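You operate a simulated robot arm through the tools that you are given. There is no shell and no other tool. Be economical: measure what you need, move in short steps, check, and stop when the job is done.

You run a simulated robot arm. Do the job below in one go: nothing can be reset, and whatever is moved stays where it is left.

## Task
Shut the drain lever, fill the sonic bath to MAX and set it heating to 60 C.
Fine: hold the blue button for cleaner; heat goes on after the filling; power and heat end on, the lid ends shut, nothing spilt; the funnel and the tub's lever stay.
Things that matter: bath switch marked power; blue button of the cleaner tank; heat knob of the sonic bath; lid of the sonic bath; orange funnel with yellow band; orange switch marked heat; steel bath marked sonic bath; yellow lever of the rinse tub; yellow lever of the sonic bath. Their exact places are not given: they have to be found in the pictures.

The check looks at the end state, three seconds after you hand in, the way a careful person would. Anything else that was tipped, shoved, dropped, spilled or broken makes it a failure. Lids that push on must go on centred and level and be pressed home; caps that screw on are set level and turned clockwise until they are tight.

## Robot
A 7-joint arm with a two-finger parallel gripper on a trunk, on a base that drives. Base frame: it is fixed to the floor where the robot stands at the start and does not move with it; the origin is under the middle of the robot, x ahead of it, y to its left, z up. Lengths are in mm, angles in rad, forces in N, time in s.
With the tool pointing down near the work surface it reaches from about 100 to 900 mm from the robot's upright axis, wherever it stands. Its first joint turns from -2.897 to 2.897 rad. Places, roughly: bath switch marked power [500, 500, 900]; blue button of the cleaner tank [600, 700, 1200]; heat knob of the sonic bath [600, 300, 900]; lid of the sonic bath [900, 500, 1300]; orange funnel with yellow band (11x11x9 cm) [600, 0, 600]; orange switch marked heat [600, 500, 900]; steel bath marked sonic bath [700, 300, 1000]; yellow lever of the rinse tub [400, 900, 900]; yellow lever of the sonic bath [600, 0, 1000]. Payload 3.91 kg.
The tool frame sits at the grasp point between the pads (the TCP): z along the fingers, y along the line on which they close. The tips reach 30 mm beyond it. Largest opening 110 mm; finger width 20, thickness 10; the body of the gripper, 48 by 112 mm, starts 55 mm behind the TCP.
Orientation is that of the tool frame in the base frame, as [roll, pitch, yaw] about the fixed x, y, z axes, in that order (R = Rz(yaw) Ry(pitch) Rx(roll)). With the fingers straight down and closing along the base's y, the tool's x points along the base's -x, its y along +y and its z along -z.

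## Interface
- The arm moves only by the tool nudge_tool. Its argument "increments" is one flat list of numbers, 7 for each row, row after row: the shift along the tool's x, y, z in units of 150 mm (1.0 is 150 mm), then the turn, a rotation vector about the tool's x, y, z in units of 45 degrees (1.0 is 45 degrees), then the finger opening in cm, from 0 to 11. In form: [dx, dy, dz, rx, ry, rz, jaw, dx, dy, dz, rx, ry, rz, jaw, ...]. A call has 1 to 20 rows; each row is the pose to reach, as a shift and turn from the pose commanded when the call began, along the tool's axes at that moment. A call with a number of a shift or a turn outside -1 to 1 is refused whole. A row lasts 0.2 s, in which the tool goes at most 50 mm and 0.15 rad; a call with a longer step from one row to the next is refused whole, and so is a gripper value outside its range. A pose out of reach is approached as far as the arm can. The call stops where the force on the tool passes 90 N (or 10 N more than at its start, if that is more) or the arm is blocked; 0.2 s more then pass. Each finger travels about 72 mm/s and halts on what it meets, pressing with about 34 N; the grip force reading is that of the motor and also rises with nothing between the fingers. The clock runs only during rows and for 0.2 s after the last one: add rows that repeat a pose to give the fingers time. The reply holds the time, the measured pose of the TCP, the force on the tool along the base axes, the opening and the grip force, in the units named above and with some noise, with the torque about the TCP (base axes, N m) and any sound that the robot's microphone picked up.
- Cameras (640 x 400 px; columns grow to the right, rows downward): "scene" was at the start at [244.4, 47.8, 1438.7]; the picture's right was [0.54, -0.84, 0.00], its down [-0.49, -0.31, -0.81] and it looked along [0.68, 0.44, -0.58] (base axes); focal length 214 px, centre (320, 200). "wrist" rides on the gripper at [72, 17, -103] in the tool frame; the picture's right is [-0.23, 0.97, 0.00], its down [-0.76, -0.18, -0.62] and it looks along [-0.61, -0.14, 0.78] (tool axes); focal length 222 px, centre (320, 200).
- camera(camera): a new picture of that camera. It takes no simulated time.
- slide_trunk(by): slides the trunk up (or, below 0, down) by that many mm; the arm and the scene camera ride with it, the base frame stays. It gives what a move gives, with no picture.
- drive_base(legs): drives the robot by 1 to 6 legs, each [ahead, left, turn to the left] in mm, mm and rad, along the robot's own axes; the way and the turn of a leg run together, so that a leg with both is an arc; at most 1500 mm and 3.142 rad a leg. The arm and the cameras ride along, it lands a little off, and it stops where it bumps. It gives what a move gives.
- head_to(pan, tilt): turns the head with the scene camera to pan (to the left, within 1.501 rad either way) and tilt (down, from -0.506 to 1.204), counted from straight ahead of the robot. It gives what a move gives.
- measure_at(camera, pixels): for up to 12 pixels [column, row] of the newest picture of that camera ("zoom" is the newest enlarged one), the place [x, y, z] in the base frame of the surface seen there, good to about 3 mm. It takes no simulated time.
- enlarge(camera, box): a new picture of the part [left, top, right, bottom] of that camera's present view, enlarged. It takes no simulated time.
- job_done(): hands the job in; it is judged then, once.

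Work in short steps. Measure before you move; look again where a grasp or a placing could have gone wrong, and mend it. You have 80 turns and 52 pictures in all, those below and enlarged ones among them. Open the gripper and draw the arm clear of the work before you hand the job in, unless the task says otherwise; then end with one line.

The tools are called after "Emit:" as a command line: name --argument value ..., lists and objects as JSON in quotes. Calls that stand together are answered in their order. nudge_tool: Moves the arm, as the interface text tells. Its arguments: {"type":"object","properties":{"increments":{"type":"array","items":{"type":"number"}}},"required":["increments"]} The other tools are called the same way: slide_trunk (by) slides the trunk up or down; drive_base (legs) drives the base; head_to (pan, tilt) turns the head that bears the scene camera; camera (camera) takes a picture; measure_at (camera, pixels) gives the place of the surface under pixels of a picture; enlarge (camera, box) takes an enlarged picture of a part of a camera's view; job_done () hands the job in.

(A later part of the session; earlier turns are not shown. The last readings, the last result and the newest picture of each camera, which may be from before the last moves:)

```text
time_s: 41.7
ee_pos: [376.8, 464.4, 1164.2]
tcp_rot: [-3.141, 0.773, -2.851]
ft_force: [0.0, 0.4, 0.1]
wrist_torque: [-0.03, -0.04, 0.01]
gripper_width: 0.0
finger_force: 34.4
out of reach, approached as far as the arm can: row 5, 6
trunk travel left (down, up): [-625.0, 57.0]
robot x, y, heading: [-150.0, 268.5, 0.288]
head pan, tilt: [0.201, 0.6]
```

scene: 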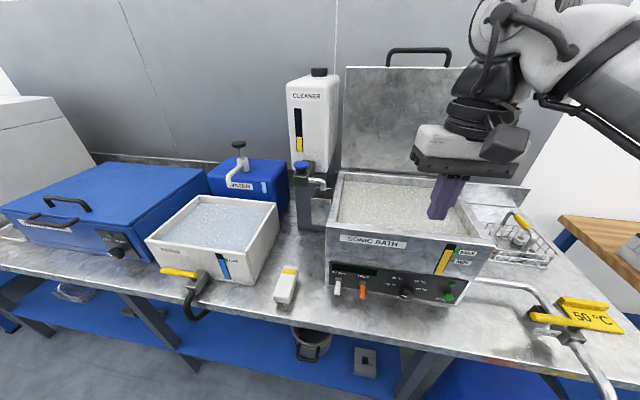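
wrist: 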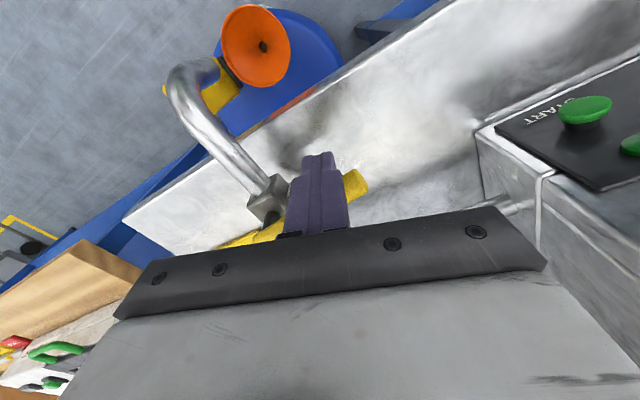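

Tilted by 45° with a small reach limit; I go forward and down along the tool axis while tilting the other 45°.

Emit:
nudge_tool --increments '[0, 0, 0.25, 0, 0, 0, 0, 0, 0, 0.5, 0, -0.19, 0, 0, 0, 0, 0.7, 0, -0.38, 0, 0, 0, 0, 0.7, 0, -0.57, 0, 0, 0, 0, 0.7, 0, -0.76, 0, 0, 0, 0, 0.7, 0, -0.95, 0, 0, 0, 0, 0.7, 0, -1, 0, 0, 0, 0, 0.7, 0, -1, 0, 0]'

```text
time_s: 43.5
ee_pos: [508.7, 527.9, 1108.0]
tcp_rot: [-3.106, 1.482, -2.846]
ft_force: [0.1, 0.4, -0.5]
wrist_torque: [0.03, -0.04, 0.03]
gripper_width: 0.2
finger_force: 34.4
out of reach, approached as far as the arm can: row 2, 3, 4, 5, 6, 7, 8
trunk travel left (down, up): [-625.0, 57.0]
robot x, y, heading: [-149.3, 264.6, 0.29]
head pan, tilt: [0.201, 0.6]
```

The tool is nearly horizontal (pitch 1.48) at n≈638. I back off 80 mm and lower the trunk by 190 mm, then trim the orientation.

Emit:
drive_base --legs '[[-80, 0, 0.0]]'

Emit:
slide_trunk --by -150

Emit:
nudge_tool --increments '[0, 0, 0, 0, -0.11, 0, 0, 0, 0, 0, 0, -0.11, 0, 0]'

Emit:
camera --camera "scene"

```text
time_s: 44.6
ee_pos: [434.1, 503.9, 1108.4]
tcp_rot: [-3.11, 1.485, -2.848]
ft_force: [0.0, -0.3, 0.7]
wrist_torque: [0.0, 0.01, 0.01]
gripper_width: 0.0
finger_force: 34.1
trunk travel left (down, up): [-625.0, 57.0]
robot x, y, heading: [-231.2, 243.4, 0.289]
head pan, tilt: [0.201, 0.6]
```

```text
time_s: 46.4
ee_pos: [433.3, 505.6, 958.0]
tcp_rot: [-3.109, 1.481, -2.85]
ft_force: [-0.1, -0.1, 0.1]
wrist_torque: [0.03, 0.01, -0.02]
gripper_width: 0.0
finger_force: 34.0
trunk travel left (down, up): [-475.0, 207.0]
robot x, y, heading: [-229.1, 241.9, 0.289]
head pan, tilt: [0.201, 0.6]
```

```text
time_s: 47.0
ee_pos: [433.5, 504.2, 958.1]
tcp_rot: [-3.11, 1.482, -2.85]
ft_force: [-0.2, 1.0, 0.2]
wrist_torque: [0.01, -0.02, 0.02]
gripper_width: 0.1
finger_force: 33.6
out of reach, approached as far as the arm can: row 1, 2
trunk travel left (down, up): [-475.0, 207.0]
robot x, y, heading: [-224.4, 241.0, 0.29]
head pan, tilt: [0.201, 0.6]
```

```text
20 pictures are left
```

scene: 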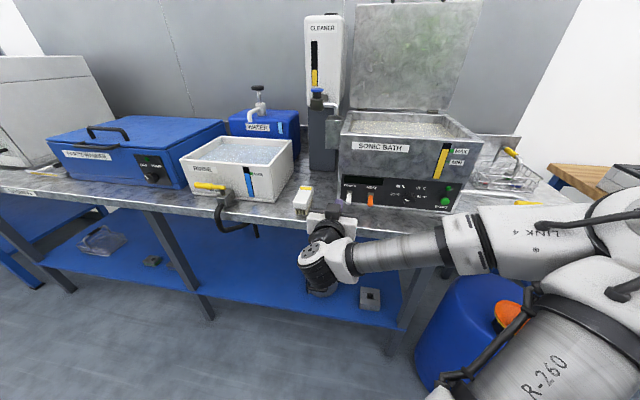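

The fingers are level, at n≈560, s≈359, z 958. Clearance under the toggles is small, so I will straddle each toggle and lift it: I lower the trunk 36 mm, align to s=338 and open to 45 mm.

Emit:
slide_trunk --by -36

Emit:
nudge_tool --increments '[0, -0.14, 0, 0, 0, 0, 4.5, 0, -0.14, 0, 0, 0, 0, 4.5]'

Emit:
enlarge --camera "scene" --box '[270, 140, 490, 277]'

Emit:
camera --camera "wrist"

```text
time_s: 47.8
ee_pos: [434.3, 505.2, 922.0]
tcp_rot: [-3.111, 1.482, -2.848]
ft_force: [0.1, 0.1, -0.5]
wrist_torque: [0.02, 0.02, 0.03]
gripper_width: 0.1
finger_force: 33.7
trunk travel left (down, up): [-439.0, 243.0]
robot x, y, heading: [-227.0, 243.0, 0.288]
head pan, tilt: [0.201, 0.6]
```

```text
time_s: 48.4
ee_pos: [432.6, 505.4, 922.1]
tcp_rot: [-3.111, 1.481, -2.85]
ft_force: [0.0, 0.3, -0.2]
wrist_torque: [-0.02, 0.0, -0.02]
gripper_width: 45.1
finger_force: 0.1
out of reach, approached as far as the arm can: row 1, 2
trunk travel left (down, up): [-439.0, 243.0]
robot x, y, heading: [-231.8, 245.4, 0.291]
head pan, tilt: [0.201, 0.6]
```

```text
2.91 times, centred on (380, 208) of scene
```

zoom: 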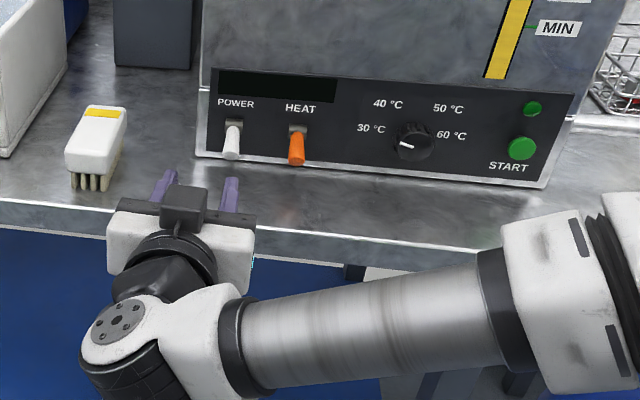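

```text
18 pictures are left
```

wrist: 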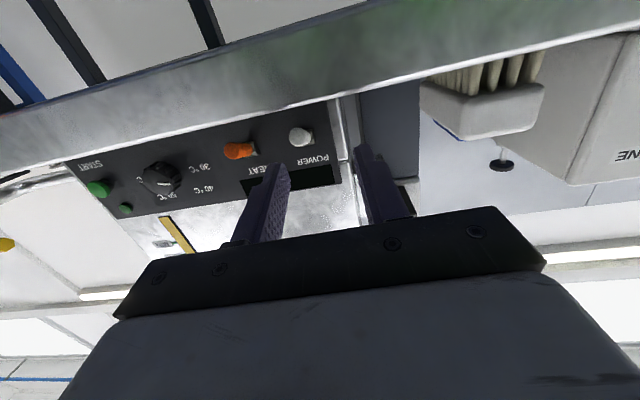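

The wrist is at a joint limit because the forearm slopes steeply down. I back off 100 mm, lower the trunk 220 mm and raise the tool relative to it to win freedom.

Emit:
drive_base --legs '[[-100, 0, 0.0]]'

Emit:
slide_trunk --by -220

Emit:
nudge_tool --increments '[-0.3, 0, 0, 0, 0, 0, 4.5, -0.6, 0, 0, 0, 0, 0, 4.5, -0.9, 0, 0, 0, 0, 0, 4.5, -1, 0, 0, 0, 0, 0, 4.5, -1, 0, 0, 0, 0, 0, 4.5]'

Emit:
nudge_tool --increments '[-0.3, 0, 0, 0, -0.11, 0, 4.5, -0.46, 0, 0, 0, -0.11, 0, 4.5, -0.46, 0, 0, 0, -0.11, 0, 4.5]'

```text
time_s: 49.5
ee_pos: [337.6, 476.8, 921.8]
tcp_rot: [-3.11, 1.48, -2.85]
ft_force: [0.7, 0.6, -0.2]
wrist_torque: [0.0, -0.01, 0.02]
gripper_width: 45.0
finger_force: 0.1
trunk travel left (down, up): [-439.0, 243.0]
robot x, y, heading: [-325.1, 214.7, 0.293]
head pan, tilt: [0.201, 0.6]
```

```text
time_s: 51.8
ee_pos: [337.5, 476.4, 701.9]
tcp_rot: [-3.113, 1.481, -2.852]
ft_force: [0.0, -0.4, 0.0]
wrist_torque: [-0.01, -0.02, 0.03]
gripper_width: 44.9
finger_force: 0.0
trunk travel left (down, up): [-219.0, 463.0]
robot x, y, heading: [-323.3, 216.0, 0.293]
head pan, tilt: [0.201, 0.6]
```

```text
time_s: 53.0
ee_pos: [349.8, 480.8, 851.7]
tcp_rot: [-3.114, 1.48, -2.852]
ft_force: [-0.1, -0.2, -0.5]
wrist_torque: [0.02, -0.05, -0.01]
gripper_width: 44.8
finger_force: 0.0
trunk travel left (down, up): [-219.0, 463.0]
robot x, y, heading: [-319.8, 216.6, 0.292]
head pan, tilt: [0.201, 0.6]
```

```text
time_s: 53.8
ee_pos: [356.4, 483.9, 921.1]
tcp_rot: [-2.232, 1.566, -1.969]
ft_force: [-0.5, 0.1, 0.2]
wrist_torque: [-0.04, -0.03, 0.02]
gripper_width: 45.0
finger_force: 0.0
trunk travel left (down, up): [-219.0, 463.0]
robot x, y, heading: [-323.5, 215.9, 0.292]
head pan, tilt: [0.201, 0.6]
```

Now it is truly level and free. I align with the power toggle (s 338, z 915) and move in to n≈620.

Emit:
nudge_tool --increments '[0.04, -0.08, 0.1, -0.034, 0, 0, 4.5, 0.04, -0.16, 0.3, -0.034, 0, 0, 4.5, 0.04, -0.16, 0.6, -0.034, 0, 0, 4.5, 0.04, -0.16, 0.8, -0.034, 0, 0, 4.5, 0.04, -0.16, 0.8, -0.034, 0, 0, 4.5]'

Emit:
enlarge --camera "wrist" --box '[160, 60, 480, 260]'

```text
time_s: 55.0
ee_pos: [479.5, 491.4, 913.1]
tcp_rot: [-2.208, 1.568, -1.921]
ft_force: [-0.1, 0.0, 0.9]
wrist_torque: [-0.01, 0.0, 0.04]
gripper_width: 45.1
finger_force: 0.1
trunk travel left (down, up): [-219.0, 463.0]
robot x, y, heading: [-325.5, 215.1, 0.296]
head pan, tilt: [0.201, 0.6]
```

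```text
2.00 times, centred on (320, 160) of wrist
```

zoom: 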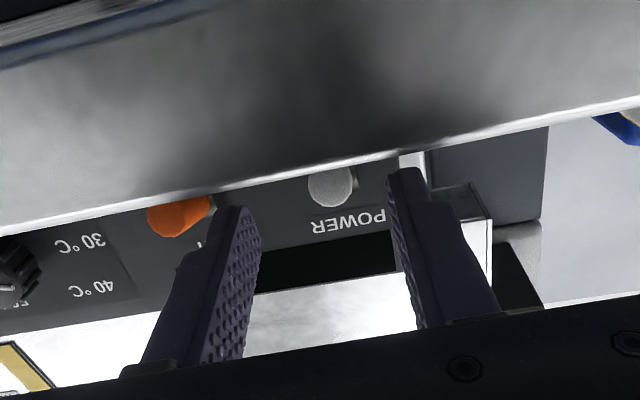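

The power toggle sits between the fingers (zoom (330,185)). I shift 4 mm left, go in 42 mm and close.

Emit:
nudge_tool --increments '[0, 0.025, 0.15, 0, 0, 0, 4.5, 0, 0.025, 0.28, 0, 0, 0, 4.5, 0, 0.025, 0.28, 0, 0, 0, 2.5, 0, 0.025, 0.28, 0, 0, 0, 0.8, 0, 0.025, 0.28, 0, 0, 0, 0.8]'

```text
time_s: 56.2
ee_pos: [519.1, 506.2, 915.4]
tcp_rot: [-2.147, 1.568, -1.858]
ft_force: [3.4, 1.8, 2.3]
wrist_torque: [0.0, -0.05, 0.04]
gripper_width: 16.3
finger_force: 44.9
trunk travel left (down, up): [-219.0, 463.0]
robot x, y, heading: [-322.9, 214.4, 0.286]
head pan, tilt: [0.201, 0.6]
```

The toggle is gripped (16 mm). I lift about 33 mm in small steps.

Emit:
nudge_tool --increments '[-0.06, 0, -0.01, 0, 0, 0, 0.8, -0.12, 0, -0.015, 0, 0, 0, 0.8, -0.17, 0, -0.01, 0, 0, 0, 0.8, -0.22, 0, 0, 0, 0, 0, 0.8]'

Emit:
camera --camera "scene"

```text
time_s: 57.2
ee_pos: [519.0, 505.3, 950.0]
tcp_rot: [-1.059, 1.566, -0.77]
ft_force: [-0.7, -0.2, 0.3]
wrist_torque: [0.0, 0.03, -0.01]
gripper_width: 8.0
finger_force: 0.1
trunk travel left (down, up): [-219.0, 463.0]
robot x, y, heading: [-323.9, 215.2, 0.293]
head pan, tilt: [0.201, 0.6]
```

```text
16 pictures are left
```

scene: 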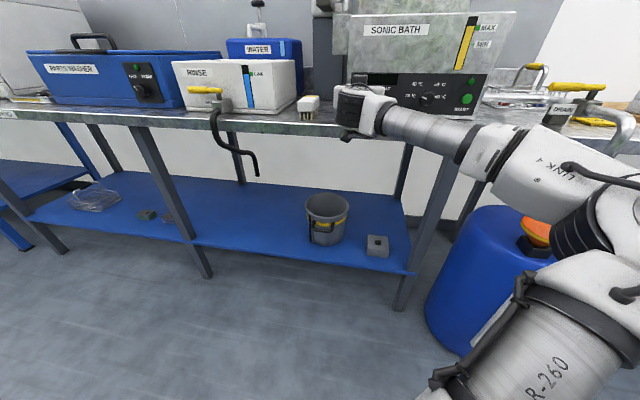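

The opening went to 8 mm without a click: it slipped off. I look with the wrist camera.

Emit:
enlarge --camera "wrist" --box '[160, 60, 480, 260]'

```text
2.00 times, centred on (320, 160) of wrist
```

zoom: 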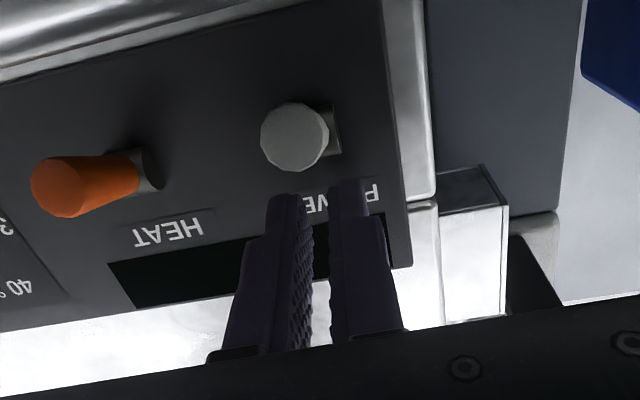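

I measure the toggle tips in this view to know their state.

Emit:
measure_at --camera "zoom" --pixels '[[295, 137], [295, 112], [295, 160], [333, 130], [60, 190], [60, 170], [60, 210], [120, 180], [290, 205], [345, 190]]'

```text
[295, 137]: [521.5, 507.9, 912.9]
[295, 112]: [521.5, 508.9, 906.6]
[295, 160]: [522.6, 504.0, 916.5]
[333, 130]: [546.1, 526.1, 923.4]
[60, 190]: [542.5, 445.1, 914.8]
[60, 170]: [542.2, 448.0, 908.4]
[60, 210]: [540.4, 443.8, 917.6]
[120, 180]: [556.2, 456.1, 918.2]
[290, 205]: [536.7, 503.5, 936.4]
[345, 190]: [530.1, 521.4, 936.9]
```

The power toggle is still down (tip z≈912). I'll use a positive push: pull back, roll the gripper 90° so the fingers straddle the toggle from above and below, and lift with the lower finger.

Emit:
nudge_tool --increments '[0, 0, -0.2, 0, 0, 0, 2, 0, 0, -0.4, 0, 0, 0, 3.2, 0, 0, -0.4, 0, 0, 0.19, 3.2, 0, 0, -0.4, 0, 0, 0.38, 3.2, 0, 0, -0.4, 0, 0, 0.57, 3.2, 0, 0, -0.4, 0, 0, 0.76, 3.2, 0, 0, -0.4, 0, 0, 0.95, 3.2, 0, 0, -0.4, 0, 0, 1, 3.2]'

Emit:
nudge_tool --increments '[0, 0, 0, 0, 0, 0.19, 3.2, 0, 0, 0, 0, 0, 0.38, 3.2, 0, 0, 0, 0, 0, 0.57, 3.2, 0, 0, 0, 0, 0, 0.76, 3.2, 0, 0, 0, 0, 0, 0.95, 3.2, 0, 0, 0, 0, 0, 1, 3.2, 0, 0, 0, 0, 0, 1, 3.2]'

```text
time_s: 59.0
ee_pos: [460.9, 488.9, 947.7]
tcp_rot: [1.574, 0.787, 1.861]
ft_force: [-0.6, 0.8, 0.5]
wrist_torque: [-0.03, 0.01, 0.01]
gripper_width: 31.8
finger_force: 0.2
trunk travel left (down, up): [-219.0, 463.0]
robot x, y, heading: [-324.1, 213.4, 0.29]
head pan, tilt: [0.201, 0.6]
```

```text
time_s: 60.6
ee_pos: [460.8, 487.7, 947.5]
tcp_rot: [1.573, 0.001, 1.858]
ft_force: [-0.2, 0.1, 0.8]
wrist_torque: [0.0, 0.06, -0.01]
gripper_width: 32.1
finger_force: 0.0
trunk travel left (down, up): [-219.0, 463.0]
robot x, y, heading: [-320.0, 213.9, 0.289]
head pan, tilt: [0.201, 0.6]
```

Roll done; tool x now points left, y up, z ahead. I go down to z≈913 and in to n≈630, straddling the toggle.

Emit:
nudge_tool --increments '[0.017, -0.15, 0, 0, 0, 0, 3.2, 0.017, -0.23, 0, 0, 0, 0, 3.2, 0.017, -0.23, 0.16, 0, 0, 0, 3.2, 0.017, -0.23, 0.33, 0, 0, 0, 3.2, 0.017, -0.23, 0.33, 0, 0, 0, 3.2]'

Emit:
enlarge --camera "wrist" --box '[160, 60, 480, 260]'

```text
time_s: 61.8
ee_pos: [506.0, 506.2, 912.7]
tcp_rot: [1.573, 0.003, 1.859]
ft_force: [0.2, -0.3, 0.2]
wrist_torque: [-0.03, -0.02, 0.02]
gripper_width: 32.4
finger_force: 0.0
trunk travel left (down, up): [-219.0, 463.0]
robot x, y, heading: [-321.8, 214.3, 0.29]
head pan, tilt: [0.201, 0.6]
```

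```text
2.00 times, centred on (320, 160) of wrist
```

zoom: 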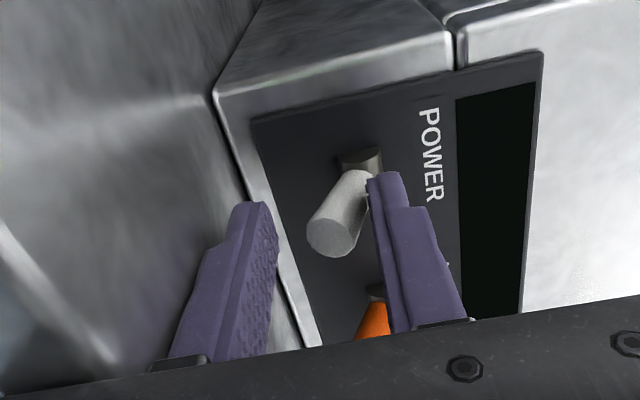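

The toggle lies between the lower and upper finger. I lift 40 mm in steps.

Emit:
nudge_tool --increments '[0, 0.08, 0, 0, 0, 0, 3.2, 0, 0.14, 0, 0, 0, 0, 3.2, 0, 0.2, 0, 0, 0, 0, 3.2, 0, 0.25, 0, 0, 0, 0, 3.2, 0, 0.28, 0, 0, 0, 0, 3.2]'

Emit:
enlarge --camera "wrist" --box '[160, 60, 480, 260]'

```text
time_s: 63.0
ee_pos: [508.2, 507.0, 949.8]
tcp_rot: [1.581, 0.003, 1.859]
ft_force: [-17.2, -5.8, -23.4]
wrist_torque: [-0.33, 1.09, -0.16]
gripper_width: 44.0
finger_force: 12.1
trunk travel left (down, up): [-219.0, 463.0]
robot x, y, heading: [-324.5, 214.1, 0.286]
head pan, tilt: [0.201, 0.6]
```

```text
2.00 times, centred on (320, 160) of wrist
```

zoom: 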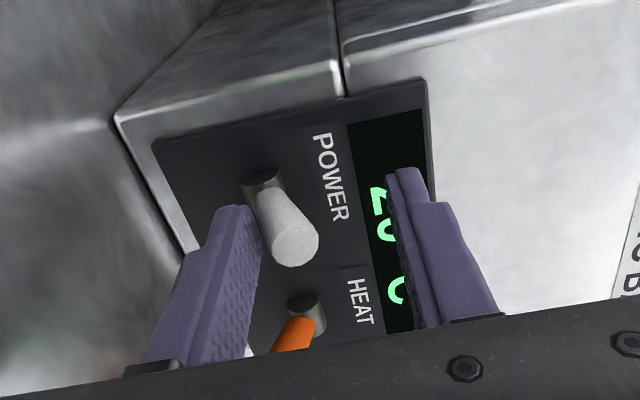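

The display lit "20 C": power is on. I release the pressure, pull back, shift 68 mm right and straddle the heat toggle the same way.

Emit:
nudge_tool --increments '[0, -0.1, 0, 0, 0, 0, 3.2, 0, -0.1, -0.25, 0, 0, 0, 3.2, -0.2, -0.2, -0.3, 0, 0, 0, 3.2, -0.45, -0.27, -0.3, 0, 0, 0, 3.2, -0.45, -0.27, -0.3, 0, 0, 0, 3.2]'

Emit:
nudge_tool --increments '[0, 0, 0.15, 0, 0, 0, 3.2, 0, 0, 0.3, 0, 0, 0, 3.2, 0, 0, 0.3, 0, 0, 0, 3.2]'

Emit:
enlarge --camera "wrist" --box '[160, 60, 480, 260]'

```text
time_s: 64.2
ee_pos: [483.6, 427.4, 914.6]
tcp_rot: [1.571, 0.003, 1.859]
ft_force: [-1.1, -0.1, 0.2]
wrist_torque: [0.01, 0.02, 0.0]
gripper_width: 32.1
finger_force: 0.2
trunk travel left (down, up): [-219.0, 463.0]
robot x, y, heading: [-324.5, 215.3, 0.294]
head pan, tilt: [0.201, 0.6]
```

```text
time_s: 65.0
ee_pos: [526.3, 441.3, 914.1]
tcp_rot: [1.572, 0.003, 1.86]
ft_force: [0.5, -0.9, -0.1]
wrist_torque: [0.02, 0.0, 0.01]
gripper_width: 32.0
finger_force: 0.0
trunk travel left (down, up): [-219.0, 463.0]
robot x, y, heading: [-324.0, 214.1, 0.289]
head pan, tilt: [0.201, 0.6]
```

```text
2.00 times, centred on (320, 160) of wrist
```

zoom: 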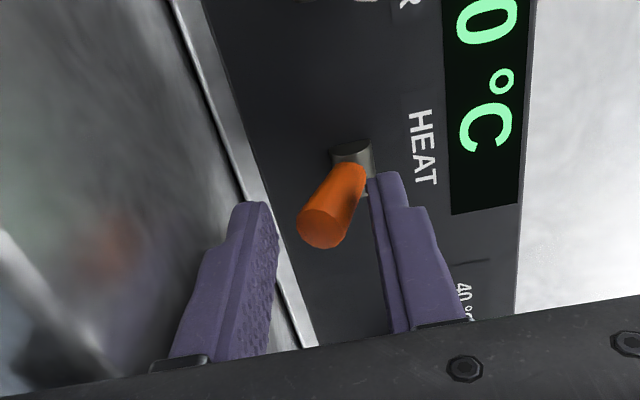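

The orange toggle is straddled just like the other. I lift it 40 mm, then ease off and pull back, and look.

Emit:
nudge_tool --increments '[0, 0.08, 0, 0, 0, 0, 3.2, 0, 0.14, 0, 0, 0, 0, 3.2, 0, 0.2, 0, 0, 0, 0, 3.2, 0, 0.25, 0, 0, 0, 0, 3.2, 0, 0.275, 0, 0, 0, 0, 3.2, 0, 0.18, 0, 0, 0, 0, 3.2, 0, 0.18, -0.25, 0, 0, 0, 3.2, 0, 0.18, -0.45, 0, 0, 0, 3.2, 0, 0.18, -0.45, 0, 0, 0, 3.2]'

Emit:
enlarge --camera "scene" --box '[330, 60, 510, 130]'

```text
time_s: 67.0
ee_pos: [461.5, 421.4, 942.2]
tcp_rot: [1.572, 0.002, 1.859]
ft_force: [0.3, 0.9, 0.7]
wrist_torque: [0.01, 0.0, 0.0]
gripper_width: 32.2
finger_force: 0.0
trunk travel left (down, up): [-219.0, 463.0]
robot x, y, heading: [-324.8, 212.6, 0.286]
head pan, tilt: [0.201, 0.6]
```

```text
3.56 times, centred on (420, 95) of scene
```

zoom: 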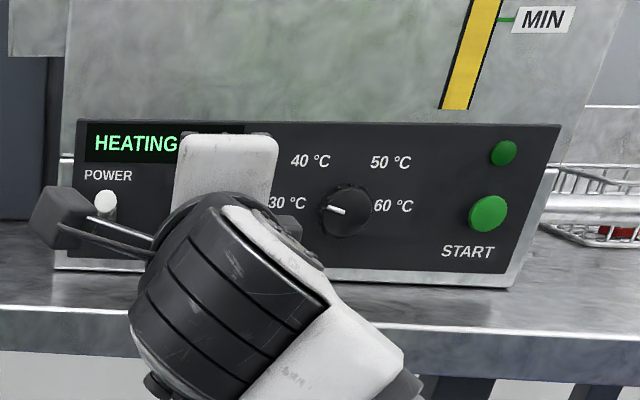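

Display reads HEATING and the knob's pointer is at 30 °C, at zoom (335,208). I measure the knob and labels from this frontal view.

Emit:
measure_at --camera "zoom" --pixels '[[321, 210], [368, 210], [345, 188], [345, 232], [345, 210], [332, 207], [287, 203], [393, 206], [310, 161], [391, 163], [105, 200]]'

Emit:
nudge_tool --increments '[0, 0, 0, 0, 0, -0.19, 4, 0, 0, 0, 0, 0, -0.38, 5, 0, 0, 0, 0, 0, -0.57, 6, 0, 0, 0, 0, 0, -0.76, 7, 0, 0, 0, 0, 0, -0.95, 7, 0, 0, 0, 0, 0, -1, 7]'

Emit:
nudge_tool --increments '[0, 0, 0, 0, 0, -0.19, 7, 0, 0, 0, 0, 0, -0.38, 7, 0, 0, 0, 0, 0, -0.57, 7, 0, 0, 0, 0, 0, -0.76, 7, 0, 0, 0, 0, 0, -0.95, 7, 0, 0, 0, 0, 0, -1, 7, 0, 0, 0, 0, 0, -1, 7]'

```text
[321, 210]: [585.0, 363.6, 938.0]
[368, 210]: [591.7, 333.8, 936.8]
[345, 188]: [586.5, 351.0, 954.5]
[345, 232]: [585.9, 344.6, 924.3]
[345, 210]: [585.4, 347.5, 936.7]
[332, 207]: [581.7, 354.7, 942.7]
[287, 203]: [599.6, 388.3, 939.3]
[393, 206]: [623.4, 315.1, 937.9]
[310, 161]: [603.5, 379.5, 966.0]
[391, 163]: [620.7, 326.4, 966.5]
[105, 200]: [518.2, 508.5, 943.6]
```

```text
time_s: 68.4
ee_pos: [461.7, 421.0, 940.4]
tcp_rot: [1.575, 0.789, 1.86]
ft_force: [0.6, 0.1, 0.4]
wrist_torque: [0.02, 0.0, 0.0]
gripper_width: 70.0
finger_force: 0.0
trunk travel left (down, up): [-219.0, 463.0]
robot x, y, heading: [-326.3, 213.2, 0.288]
head pan, tilt: [0.201, 0.6]
```

```text
time_s: 70.0
ee_pos: [462.4, 421.6, 941.2]
tcp_rot: [-2.12, 1.565, -1.83]
ft_force: [-0.6, 0.7, -0.6]
wrist_torque: [0.01, 0.0, -0.01]
gripper_width: 70.0
finger_force: 0.0
trunk travel left (down, up): [-219.0, 463.0]
robot x, y, heading: [-324.7, 214.0, 0.293]
head pan, tilt: [0.201, 0.6]
```

Knob centre is about s 164, z 939.5, its face at n≈660. With the fingers horizontal and 70 mm open I shift 108 mm right and move in to n≈645, then close.

Emit:
nudge_tool --increments '[0.01, -0.3, 0, 0, 0, 0, 7, 0.01, -0.6, 0, 0, 0, 0, 7, 0.01, -0.718, 0, 0, 0, 0, 7, 0.01, -0.718, 0.2, 0, 0, 0, 7, 0.01, -0.718, 0.4, 0, 0, 0, 7, 0.01, -0.718, 0.54, 0, 0, 0, 7, 0.01, -0.718, 0.54, 0, 0, 0, 7]'

Emit:
enlarge --camera "wrist" --box '[160, 60, 480, 260]'

```text
time_s: 71.6
ee_pos: [570.4, 341.5, 939.7]
tcp_rot: [-2.34, 1.567, -2.051]
ft_force: [0.5, 1.1, -0.1]
wrist_torque: [0.0, -0.01, 0.01]
gripper_width: 70.1
finger_force: 0.1
trunk travel left (down, up): [-219.0, 463.0]
robot x, y, heading: [-322.9, 214.1, 0.286]
head pan, tilt: [0.201, 0.6]
```

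```text
2.00 times, centred on (320, 160) of wrist
```

zoom: 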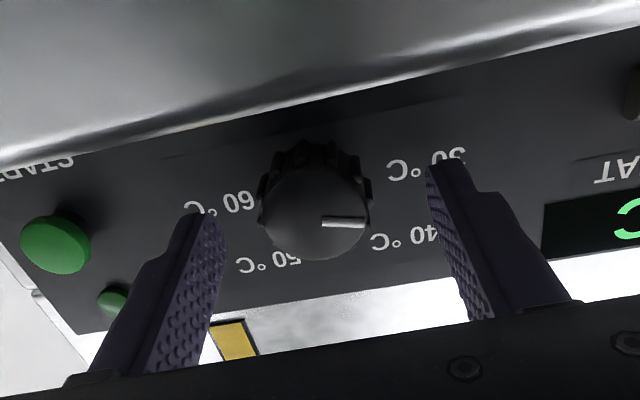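

The pointer is ~165° (near 30 °C), the knob centred between the fingers. I grip it and turn clockwise 45° first, then another 45°.

Emit:
nudge_tool --increments '[0, 0, 0, 0, 0, 0, 5, 0, 0, 0, 0, 0, 0, 2.5, 0, 0, 0, 0, 0, 0, 2.5, 0, 0, 0, 0, 0, 0.15, 2.5, 0, 0, 0, 0, 0, 0.3, 2.5, 0, 0, 0, 0, 0, 0.45, 2.5, 0, 0, 0, 0, 0, 0.6, 2.5, 0, 0, 0, 0, 0, 0.75, 2.5, 0, 0, 0, 0, 0, 0.9, 2.5, 0, 0, 0, 0, 0, 1, 2.5]'

Emit:
nudge_tool --increments '[0, 0, 0, 0, 0, 0.15, 2.5, 0, 0, 0, 0, 0, 0.3, 2.5, 0, 0, 0, 0, 0, 0.45, 2.5, 0, 0, 0, 0, 0, 0.6, 2.5, 0, 0, 0, 0, 0, 0.75, 2.5, 0, 0, 0, 0, 0, 0.9, 2.5, 0, 0, 0, 0, 0, 1, 2.5, 0, 0, 0, 0, 0, 1, 2.5]'

Emit:
enlarge --camera "wrist" --box '[160, 60, 480, 260]'

```text
time_s: 73.8
ee_pos: [570.4, 339.2, 938.2]
tcp_rot: [1.577, 0.784, 1.856]
ft_force: [-13.5, -23.2, -14.0]
wrist_torque: [-0.16, 0.3, 0.46]
gripper_width: 34.0
finger_force: 44.7
trunk travel left (down, up): [-219.0, 463.0]
robot x, y, heading: [-323.2, 215.2, 0.287]
head pan, tilt: [0.201, 0.6]
```

```text
time_s: 75.6
ee_pos: [570.1, 346.0, 936.0]
tcp_rot: [1.577, 0.002, 1.865]
ft_force: [-12.7, 3.3, -25.6]
wrist_torque: [0.11, 0.24, 0.53]
gripper_width: 33.4
finger_force: 45.4
trunk travel left (down, up): [-219.0, 463.0]
robot x, y, heading: [-323.1, 217.8, 0.294]
head pan, tilt: [0.201, 0.6]
```

```text
2.00 times, centred on (320, 160) of wrist
```

zoom: 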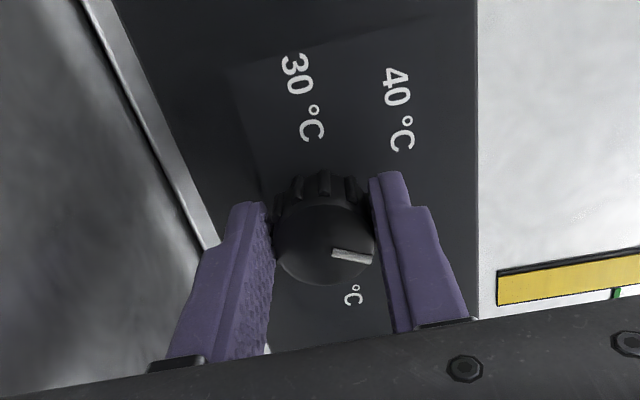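

The knob turned with the fingers; the pointer is now nearly straight up (~75°). I open, roll back 90° for a second stroke, with a small centring correction.

Emit:
nudge_tool --increments '[0, -0.017, 0, 0, 0, 0, 5, -0.01, -0.017, 0, 0, 0, 0, 7, -0.01, -0.017, 0, 0, 0, -0.19, 7, -0.01, -0.017, 0, 0, 0, -0.38, 7, -0.01, -0.017, 0, 0, 0, -0.57, 7, -0.01, -0.017, 0, 0, 0, -0.76, 7, -0.01, -0.017, 0, 0, 0, -0.95, 7, -0.01, -0.017, 0, 0, 0, -1, 7]'

Emit:
nudge_tool --increments '[0, 0, 0, 0, 0, -0.19, 7, 0, 0, 0, 0, 0, -0.38, 7, 0, 0, 0, 0, 0, -0.57, 7, 0, 0, 0, 0, 0, -0.76, 7, 0, 0, 0, 0, 0, -0.95, 7, 0, 0, 0, 0, 0, -1, 7, 0, 0, 0, 0, 0, -1, 5, 0, 0, 0, 0, 0, -1, 2.5, 0, 0, 0, 0, 0, -1, 2.5]'

Emit:
nudge_tool --increments '[0, 0, 0, 0, 0, 0.15, 2.5, 0, 0, 0, 0, 0, 0.3, 2.5, 0, 0, 0, 0, 0, 0.45, 2.5, 0, 0, 0, 0, 0, 0.6, 2.5, 0, 0, 0, 0, 0, 0.75, 2.5, 0, 0, 0, 0, 0, 0.9, 2.5, 0, 0, 0, 0, 0, 1, 2.5, 0, 0, 0, 0, 0, 1, 2.5]'

Emit:
enlarge --camera "wrist" --box '[160, 60, 480, 260]'

```text
time_s: 77.4
ee_pos: [570.3, 338.7, 936.1]
tcp_rot: [1.576, 0.787, 1.86]
ft_force: [-0.4, 0.8, 3.3]
wrist_torque: [-0.05, 0.15, -0.1]
gripper_width: 70.2
finger_force: 0.0
trunk travel left (down, up): [-219.0, 463.0]
robot x, y, heading: [-323.4, 215.9, 0.287]
head pan, tilt: [0.201, 0.6]
```

```text
time_s: 79.4
ee_pos: [570.5, 339.0, 937.1]
tcp_rot: [-2.304, 1.57, -2.014]
ft_force: [-0.2, -0.2, -0.6]
wrist_torque: [-0.04, 0.09, 0.61]
gripper_width: 33.6
finger_force: 44.5
trunk travel left (down, up): [-219.0, 463.0]
robot x, y, heading: [-323.0, 215.0, 0.292]
head pan, tilt: [0.201, 0.6]
```

```text
time_s: 81.2
ee_pos: [570.5, 339.0, 936.0]
tcp_rot: [1.577, 0.786, 1.861]
ft_force: [-7.2, -3.1, -7.3]
wrist_torque: [0.03, -0.03, 0.7]
gripper_width: 33.4
finger_force: 45.1
trunk travel left (down, up): [-219.0, 463.0]
robot x, y, heading: [-323.0, 212.5, 0.286]
head pan, tilt: [0.201, 0.6]
```

```text
2.00 times, centred on (320, 160) of wrist
```

zoom: 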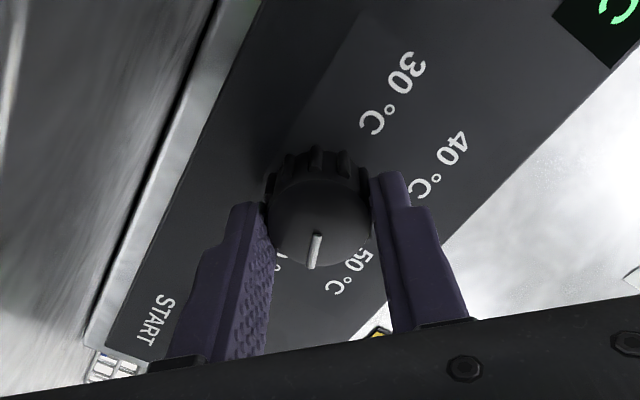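

The pointer is at ~30°, between 50 and 60. I turn another 20° and watch the torque and pointer.

Emit:
nudge_tool --increments '[0, 0, 0, 0, 0, 0.15, 2.5, 0, 0, 0, 0, 0, 0.3, 2.5, 0, 0, 0, 0, 0, 0.44, 2.5, 0, 0, 0, 0, 0, 0.44, 2.5]'

Emit:
enlarge --camera "wrist" --box '[160, 60, 480, 260]'

```text
time_s: 82.2
ee_pos: [572.6, 329.0, 939.9]
tcp_rot: [1.568, 0.438, 1.844]
ft_force: [28.7, -34.3, 33.4]
wrist_torque: [-2.4, 2.29, 2.0]
gripper_width: 33.4
finger_force: 44.9
trunk travel left (down, up): [-219.0, 463.0]
robot x, y, heading: [-326.1, 216.4, 0.285]
head pan, tilt: [0.201, 0.6]
```

```text
2.00 times, centred on (320, 160) of wrist
```

zoom: 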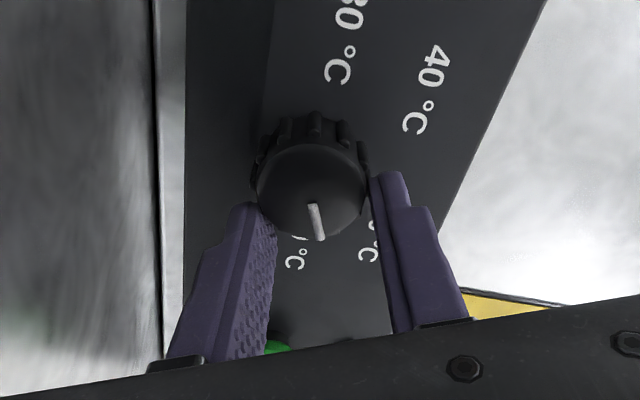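

The torque rose sharply: the knob is against its end stop. I ease back a little, open, withdraw and look.

Emit:
nudge_tool --increments '[0, 0, 0, 0, 0, -0.1, 2.5, 0, 0, 0, 0, 0, -0.1, 4, 0, 0, 0, 0, 0, -0.1, 7, 0, 0, -0.3, 0, 0, -0.1, 7, 0, 0, -0.6, 0, 0, -0.1, 7, 0, 0, -0.6, 0, 0, -0.1, 7]'

Emit:
enlarge --camera "wrist" --box '[160, 60, 480, 260]'

```text
time_s: 83.6
ee_pos: [483.4, 314.2, 935.1]
tcp_rot: [1.575, 0.519, 1.861]
ft_force: [-0.1, 0.1, 0.2]
wrist_torque: [-0.01, 0.01, 0.0]
gripper_width: 70.2
finger_force: 0.1
trunk travel left (down, up): [-219.0, 463.0]
robot x, y, heading: [-322.4, 216.5, 0.287]
head pan, tilt: [0.201, 0.6]
```

```text
2.00 times, centred on (320, 160) of wrist
```

zoom: 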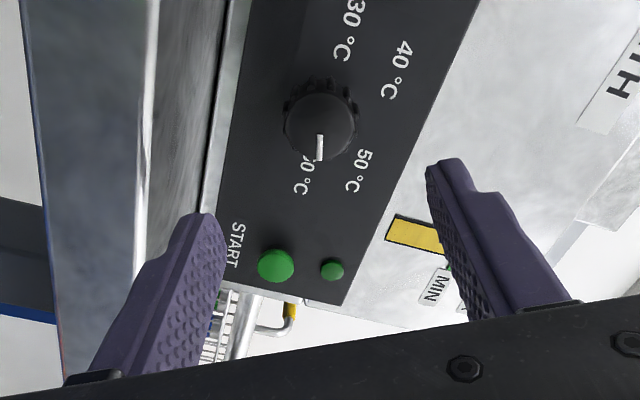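

The pointer now stands at 60 °C at the end stop, and the panel says HEATING. Next the lid: I level the roll, raise the trunk fully and drive forward toward the lid handle (bar near s≈197, z≈1445, n≈977).

Emit:
nudge_tool --increments '[0, 0, -0.2, 0, 0, 0.19, 5, 0, 0, -0.2, 0, 0, 0.38, 3, 0, 0, -0.2, 0, 0, 0.57, 3, 0, 0, -0.2, 0, 0, 0.66, 3, 0, 0, -0.2, 0, 0, 0.66, 3]'

Emit:
slide_trunk --by 460

Emit:
drive_base --legs '[[300, 0, 0]]'

Emit:
head_to --pan 0.0 --tilt 0.35

Emit:
camera --camera "scene"

```text
time_s: 84.8
ee_pos: [454.9, 304.6, 937.0]
tcp_rot: [1.571, 0.001, 1.857]
ft_force: [0.2, 0.4, -0.1]
wrist_torque: [0.0, -0.02, 0.03]
gripper_width: 30.0
finger_force: 0.2
trunk travel left (down, up): [-219.0, 463.0]
robot x, y, heading: [-321.7, 215.6, 0.294]
head pan, tilt: [0.201, 0.6]
```

```text
refused: 460 is not a number from -400 to 400
```

```text
time_s: 86.1
ee_pos: [556.7, 336.4, 938.3]
tcp_rot: [1.576, 0.004, 1.856]
ft_force: [-4.4, -1.0, 1.3]
wrist_torque: [-0.02, 0.06, 0.03]
gripper_width: 29.6
finger_force: 0.2
trunk travel left (down, up): [-219.0, 463.0]
robot x, y, heading: [-215.4, 246.4, 0.292]
head pan, tilt: [0.201, 0.6]
stopped in leg 1: the force on the tool passed its limit at 312 N (the readings are from after the stop); the commanded pose is now the measured one
```

```text
time_s: 86.9
ee_pos: [556.0, 336.5, 937.0]
tcp_rot: [1.576, 0.004, 1.855]
ft_force: [-8.3, -3.5, 3.0]
wrist_torque: [-0.02, -0.02, 0.04]
gripper_width: 29.4
finger_force: 0.1
trunk travel left (down, up): [-219.0, 463.0]
robot x, y, heading: [-215.4, 247.7, 0.287]
head pan, tilt: [0.0, 0.351]
```

```text
5 pictures are left
```

scene: 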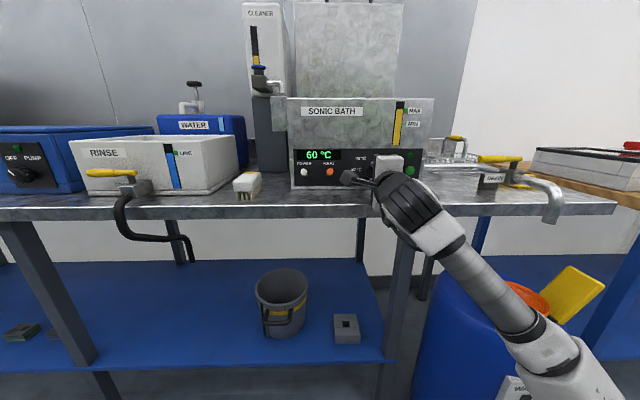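

My mistake: the trunk move was refused (limit 400), so the drive pushed the fingers against the knob face. The display shows "60 °C". I measure the bath to see whether it shifted, and the hoses/lever as well.

Emit:
measure_at --camera "scene" --pixels '[[310, 135], [420, 140], [300, 170], [292, 100], [430, 100], [350, 125], [292, 185], [418, 110], [360, 60], [490, 159], [125, 173]]'

Emit:
drive_base --legs '[[-110, 0, 0]]'

```text
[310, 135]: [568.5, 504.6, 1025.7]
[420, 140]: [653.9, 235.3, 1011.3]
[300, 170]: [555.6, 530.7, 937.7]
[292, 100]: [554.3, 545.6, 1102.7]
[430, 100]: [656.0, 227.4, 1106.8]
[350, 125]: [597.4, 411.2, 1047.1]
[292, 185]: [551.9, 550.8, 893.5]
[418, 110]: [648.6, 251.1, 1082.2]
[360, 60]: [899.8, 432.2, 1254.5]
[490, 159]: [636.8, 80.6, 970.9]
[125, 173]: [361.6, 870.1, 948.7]
```

```text
time_s: 88.1
ee_pos: [452.3, 303.5, 936.8]
tcp_rot: [1.577, 0.003, 1.855]
ft_force: [0.2, 0.2, -0.7]
wrist_torque: [0.01, 0.0, 0.06]
gripper_width: 29.9
finger_force: 0.0
trunk travel left (down, up): [-219.0, 463.0]
robot x, y, heading: [-320.9, 216.3, 0.288]
head pan, tilt: [0.0, 0.351]
```

The bath's measured places match the earlier ones (MAX label (648.6,251.1,1082) versus (648.5,251.6,1082)), so nothing shifted. Backed off, I now raise the trunk in two moves.

Emit:
slide_trunk --by 400

Emit:
slide_trunk --by 60

```text
time_s: 91.9
ee_pos: [450.5, 304.8, 1337.3]
tcp_rot: [1.577, 0.004, 1.856]
ft_force: [0.0, 0.2, 0.2]
wrist_torque: [-0.03, 0.04, -0.01]
gripper_width: 30.2
finger_force: 0.0
trunk travel left (down, up): [-619.0, 63.0]
robot x, y, heading: [-321.6, 215.1, 0.291]
head pan, tilt: [0.0, 0.351]
```

```text
time_s: 92.9
ee_pos: [451.5, 305.6, 1397.1]
tcp_rot: [1.577, 0.002, 1.856]
ft_force: [0.0, -0.2, -0.7]
wrist_torque: [0.0, 0.02, 0.0]
gripper_width: 29.8
finger_force: 0.0
trunk travel left (down, up): [-679.0, 3.0]
robot x, y, heading: [-322.3, 214.0, 0.29]
head pan, tilt: [0.0, 0.351]
```

The tool is at z 1397, facing the lid. I raise it 45 mm, shift 33 mm left, drive forward 325 mm and take one look.

Emit:
nudge_tool --increments '[0.11, 0.15, 0, 0, 0, 0, 3, 0.22, 0.3, 0, 0, 0, 0, 3, 0.22, 0.3, 0, 0, 0, 0, 3]'

Emit:
drive_base --legs '[[325, 0, 0]]'

Emit:
camera --camera "scene"

```text
time_s: 93.7
ee_pos: [440.9, 335.5, 1439.8]
tcp_rot: [1.577, 0.004, 1.856]
ft_force: [-0.8, -0.7, 0.3]
wrist_torque: [-0.02, -0.02, 0.0]
gripper_width: 29.9
finger_force: 0.1
trunk travel left (down, up): [-679.0, 3.0]
robot x, y, heading: [-324.1, 214.7, 0.288]
head pan, tilt: [0.0, 0.351]
```

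```text
time_s: 95.9
ee_pos: [758.4, 428.2, 1440.9]
tcp_rot: [1.579, 0.003, 1.853]
ft_force: [0.3, 1.4, 0.5]
wrist_torque: [0.02, -0.02, 0.02]
gripper_width: 30.0
finger_force: 0.1
trunk travel left (down, up): [-679.0, 3.0]
robot x, y, heading: [-8.1, 310.3, 0.29]
head pan, tilt: [0.0, 0.351]
```

```text
4 pictures are left
```

scene: 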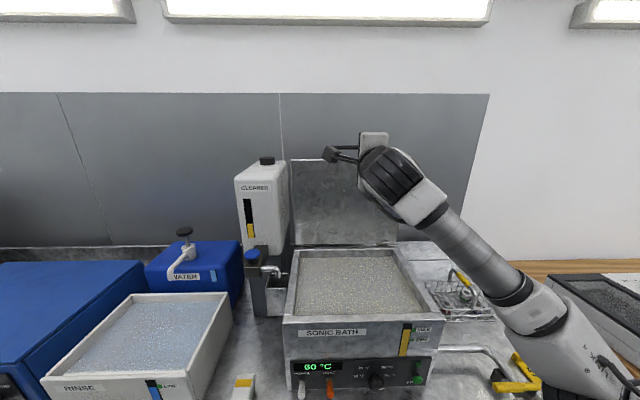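

The gripper stands in front of the handle. I use one wrist picture to locate the bar relative to the fingers.

Emit:
camera --camera "wrist"

```text
3 pictures are left
```

wrist: 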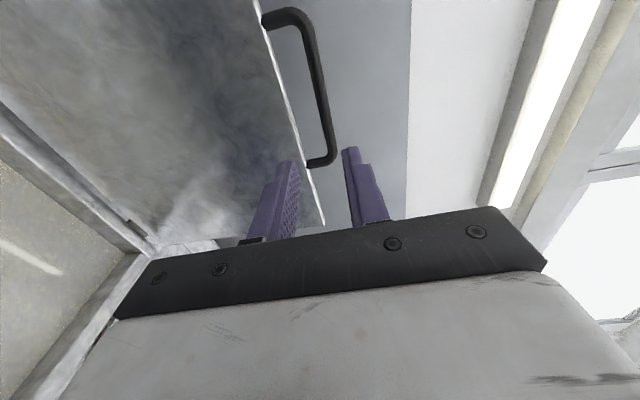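

I measure the bar, its legs and the lid's edge.

Emit:
measure_at --camera "wrist" --pixels '[[308, 45], [318, 95], [327, 140], [328, 110], [312, 72], [275, 17], [318, 163], [265, 30], [290, 110], [310, 180], [230, 100], [120, 230]]'

```text
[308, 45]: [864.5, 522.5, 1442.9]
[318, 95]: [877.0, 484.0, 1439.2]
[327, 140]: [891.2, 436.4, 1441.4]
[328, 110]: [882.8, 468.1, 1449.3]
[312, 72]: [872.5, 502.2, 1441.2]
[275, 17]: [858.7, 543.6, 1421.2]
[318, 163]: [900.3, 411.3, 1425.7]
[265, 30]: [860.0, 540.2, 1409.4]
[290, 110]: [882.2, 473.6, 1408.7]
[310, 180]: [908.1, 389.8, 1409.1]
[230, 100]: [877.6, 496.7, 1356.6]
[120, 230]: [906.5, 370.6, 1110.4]
```

The bar's centre is about n 985, s 206, z 1442, with a 25 mm gap above the lid edge. I move in 120 mm so that the lower finger enters the gap, then close on the bar.

Emit:
nudge_tool --increments '[0.08, 0, 0.25, 0, 0, 0, 3, 0.08, 0.005, 0.5, 0, 0, 0, 3, 0.08, 0.005, 0.65, 0, 0, 0, 3, 0.08, 0.005, 0.8, 0, 0, 0, 3, 0.08, 0.005, 0.8, 0, 0, 0, 3]'

```text
time_s: 97.1
ee_pos: [870.2, 473.0, 1441.6]
tcp_rot: [1.579, 0.005, 1.854]
ft_force: [0.1, -0.5, 0.2]
wrist_torque: [0.04, 0.0, 0.0]
gripper_width: 29.9
finger_force: 0.0
trunk travel left (down, up): [-679.0, 3.0]
robot x, y, heading: [-5.0, 309.8, 0.282]
head pan, tilt: [0.0, 0.351]
```

Reached without contact. I close on the bar.

Emit:
nudge_tool --increments '[0, 0, 0, 0, 0, 0, 2, 0, 0, 0, 0, 0, 0, 1, 0, 0, 0, 0, 0, 0, 0.5, 0, 0, 0, 0, 0, 0, 0.5]'

```text
time_s: 98.1
ee_pos: [867.0, 472.2, 1445.3]
tcp_rot: [1.571, 0.005, 1.853]
ft_force: [0.2, -1.6, 18.2]
wrist_torque: [0.34, -0.28, 0.11]
gripper_width: 11.6
finger_force: 44.6
trunk travel left (down, up): [-679.0, 3.0]
robot x, y, heading: [-2.6, 311.8, 0.289]
head pan, tilt: [0.0, 0.351]
```

The bar is gripped (11.6 mm). I lead the lid forward along its arc about the hinge (n≈988, z≈1112, radius ≈334), tilting the tool along with it; first 24°.

Emit:
nudge_tool --increments '[0, 0.031, -0.11, 0.0667, 0, 0, 0.5, 0, 0.029, -0.225, 0.133, 0, 0, 0.5, 0, 0.02, -0.34, 0.2, 0, 0, 0.5, 0, 0.005, -0.453, 0.267, 0, 0, 0.5, 0, -0.016, -0.565, 0.333, 0, 0, 0.5, 0, -0.043, -0.675, 0.4, 0, 0, 0.5, 0, -0.076, -0.783, 0.467, 0, 0, 0.5, 0, -0.115, -0.888, 0.533, 0, 0, 0.5]'

```text
time_s: 99.9
ee_pos: [744.6, 431.7, 1424.5]
tcp_rot: [2.001, 0.003, 1.85]
ft_force: [7.6, -10.9, -10.2]
wrist_torque: [-0.89, -0.14, -0.47]
gripper_width: 11.4
finger_force: 45.2
trunk travel left (down, up): [-679.0, 3.0]
robot x, y, heading: [-2.4, 303.9, 0.282]
head pan, tilt: [0.0, 0.351]
```

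The arc fits (forces ~15 N). Next 24° to 48°.

Emit:
nudge_tool --increments '[0, -0.111, -0.101, 0.0889, 0, 0, 0.5, 0, -0.229, -0.191, 0.178, 0, 0, 0.5, 0, -0.351, -0.272, 0.267, 0, 0, 0.5, 0, -0.481, -0.343, 0.356, 0, 0, 0.5, 0, -0.615, -0.403, 0.444, 0, 0, 0.5, 0, -0.753, -0.453, 0.533, 0, 0, 0.5]'

```text
time_s: 101.3
ee_pos: [639.0, 402.6, 1349.5]
tcp_rot: [2.416, 0.004, 1.851]
ft_force: [11.8, -18.0, -4.3]
wrist_torque: [-1.22, -0.55, -0.06]
gripper_width: 11.7
finger_force: 44.3
trunk travel left (down, up): [-679.0, 3.0]
robot x, y, heading: [-4.8, 308.6, 0.286]
head pan, tilt: [0.0, 0.351]
```

Still on the arc. Next to 72°.

Emit:
nudge_tool --increments '[0, -0.146, 0.022, 0.0889, 0, 0, 0.5, 0, -0.29, 0.055, 0.178, 0, 0, 0.5, 0, -0.431, 0.099, 0.267, 0, 0, 0.5, 0, -0.569, 0.155, 0.356, 0, 0, 0.5, 0, -0.703, 0.221, 0.444, 0, 0, 0.5, 0, -0.833, 0.296, 0.533, 0, 0, 0.5]'

```text
time_s: 102.7
ee_pos: [579.2, 386.1, 1232.8]
tcp_rot: [2.834, 0.003, 1.855]
ft_force: [18.6, -7.3, -4.6]
wrist_torque: [-0.95, -0.8, 0.56]
gripper_width: 12.1
finger_force: 45.2
trunk travel left (down, up): [-679.0, 3.0]
robot x, y, heading: [-5.1, 310.0, 0.288]
head pan, tilt: [0.0, 0.351]
```

Last stretch to 88°, slowly, then I check the force.

Emit:
nudge_tool --increments '[0, -0.078, 0.129, 0.0889, 0, 0, 0.5, 0, -0.147, 0.265, 0.178, 0, 0, 0.5, 0, -0.207, 0.406, 0.267, 0, 0, 0.5, 0, -0.232, 0.479, 0.311, 0, 0, 0.5, 0, -0.257, 0.551, 0.356, 0, 0, 0.5]'

```text
time_s: 103.9
ee_pos: [569.5, 385.2, 1141.7]
tcp_rot: [3.114, 0.004, 1.851]
ft_force: [27.0, 4.3, 33.6]
wrist_torque: [-0.19, -1.64, 0.28]
gripper_width: 21.0
finger_force: 17.4
trunk travel left (down, up): [-679.0, 3.0]
robot x, y, heading: [-6.5, 308.2, 0.291]
head pan, tilt: [0.0, 0.351]
```

Resistance of 34 N upward: the lid is about down on the rim. I open the fingers and take a look.

Emit:
nudge_tool --increments '[0, 0, -0.02, 0, 0, 0, 3, 0, 0, -0.02, 0, 0, 0, 3.5]'

Emit:
camera --camera "wrist"

```text
time_s: 104.5
ee_pos: [563.2, 381.8, 1145.4]
tcp_rot: [3.114, 0.005, 1.854]
ft_force: [-0.3, -0.4, 0.6]
wrist_torque: [0.01, 0.01, -0.04]
gripper_width: 34.8
finger_force: 0.1
trunk travel left (down, up): [-679.0, 3.0]
robot x, y, heading: [-6.5, 306.4, 0.286]
head pan, tilt: [0.0, 0.351]
```

```text
2 pictures are left
```

wrist: 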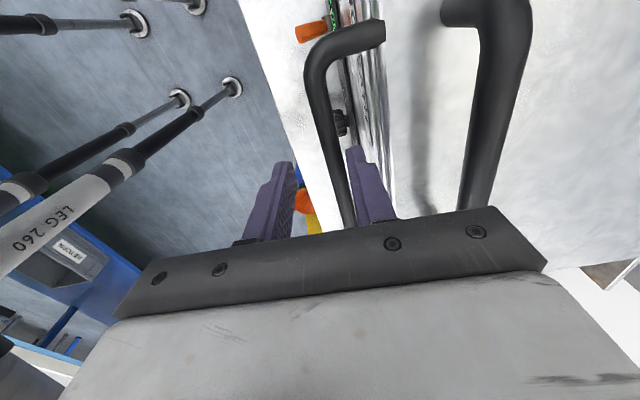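

The lid lies over the bath, with its front handle bar between the fingers. I measure the lid surface for level.

Emit:
measure_at --camera "wrist" --pixels '[[420, 60], [420, 150], [560, 100], [580, 220], [395, 40], [320, 90], [375, 70], [600, 150], [540, 30]]'

```text
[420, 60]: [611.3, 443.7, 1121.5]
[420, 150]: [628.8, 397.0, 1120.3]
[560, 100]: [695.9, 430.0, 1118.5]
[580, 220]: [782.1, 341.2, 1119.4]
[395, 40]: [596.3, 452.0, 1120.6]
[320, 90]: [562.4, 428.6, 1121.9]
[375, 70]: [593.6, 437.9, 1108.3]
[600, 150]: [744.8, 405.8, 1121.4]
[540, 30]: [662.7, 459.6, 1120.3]
```

The lid top is level at z≈1120 everywhere: shut. I lift the fingers straight up off the bar and draw the arm back.

Emit:
nudge_tool --increments '[0, 0, -0.15, 0, 0, 0, 3.5, 0, 0, -0.4, 0, 0, 0, 3.5, 0, 0, -0.7, 0, 0, 0, 3.5, 0, 0, -0.7, 0, 0, 0, 3.5]'

Emit:
drive_base --legs '[[-330, 0, 0]]'

Emit:
head_to --pan 0.0 --tilt 0.6

Emit:
camera --camera "scene"

```text
time_s: 105.5
ee_pos: [562.8, 383.8, 1251.0]
tcp_rot: [3.114, 0.004, 1.853]
ft_force: [0.4, -0.5, -0.4]
wrist_torque: [0.02, 0.05, 0.02]
gripper_width: 34.6
finger_force: 0.1
trunk travel left (down, up): [-679.0, 3.0]
robot x, y, heading: [-6.6, 307.4, 0.286]
head pan, tilt: [0.0, 0.351]
```

```text
time_s: 107.7
ee_pos: [246.7, 291.6, 1252.2]
tcp_rot: [3.113, 0.004, 1.855]
ft_force: [-0.2, -0.1, -0.1]
wrist_torque: [0.01, -0.01, 0.0]
gripper_width: 35.0
finger_force: 0.0
trunk travel left (down, up): [-679.0, 3.0]
robot x, y, heading: [-323.1, 216.1, 0.292]
head pan, tilt: [0.0, 0.351]
```

```text
time_s: 108.5
ee_pos: [246.5, 290.7, 1251.0]
tcp_rot: [3.114, 0.003, 1.854]
ft_force: [-0.6, 0.3, -0.1]
wrist_torque: [0.0, 0.04, 0.03]
gripper_width: 35.1
finger_force: 0.0
trunk travel left (down, up): [-679.0, 3.0]
robot x, y, heading: [-323.1, 213.7, 0.286]
head pan, tilt: [0.0, 0.6]
```

```text
1 pictures are left
```

scene: 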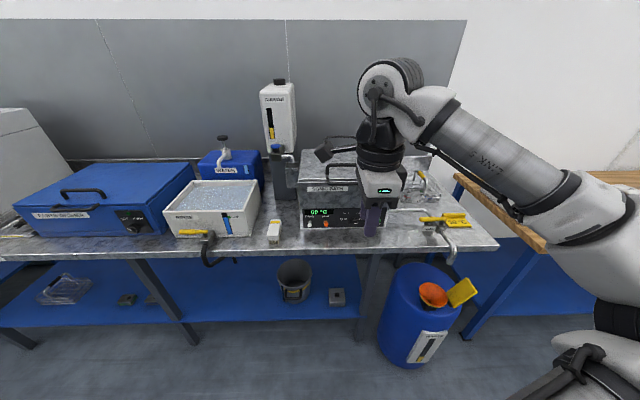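

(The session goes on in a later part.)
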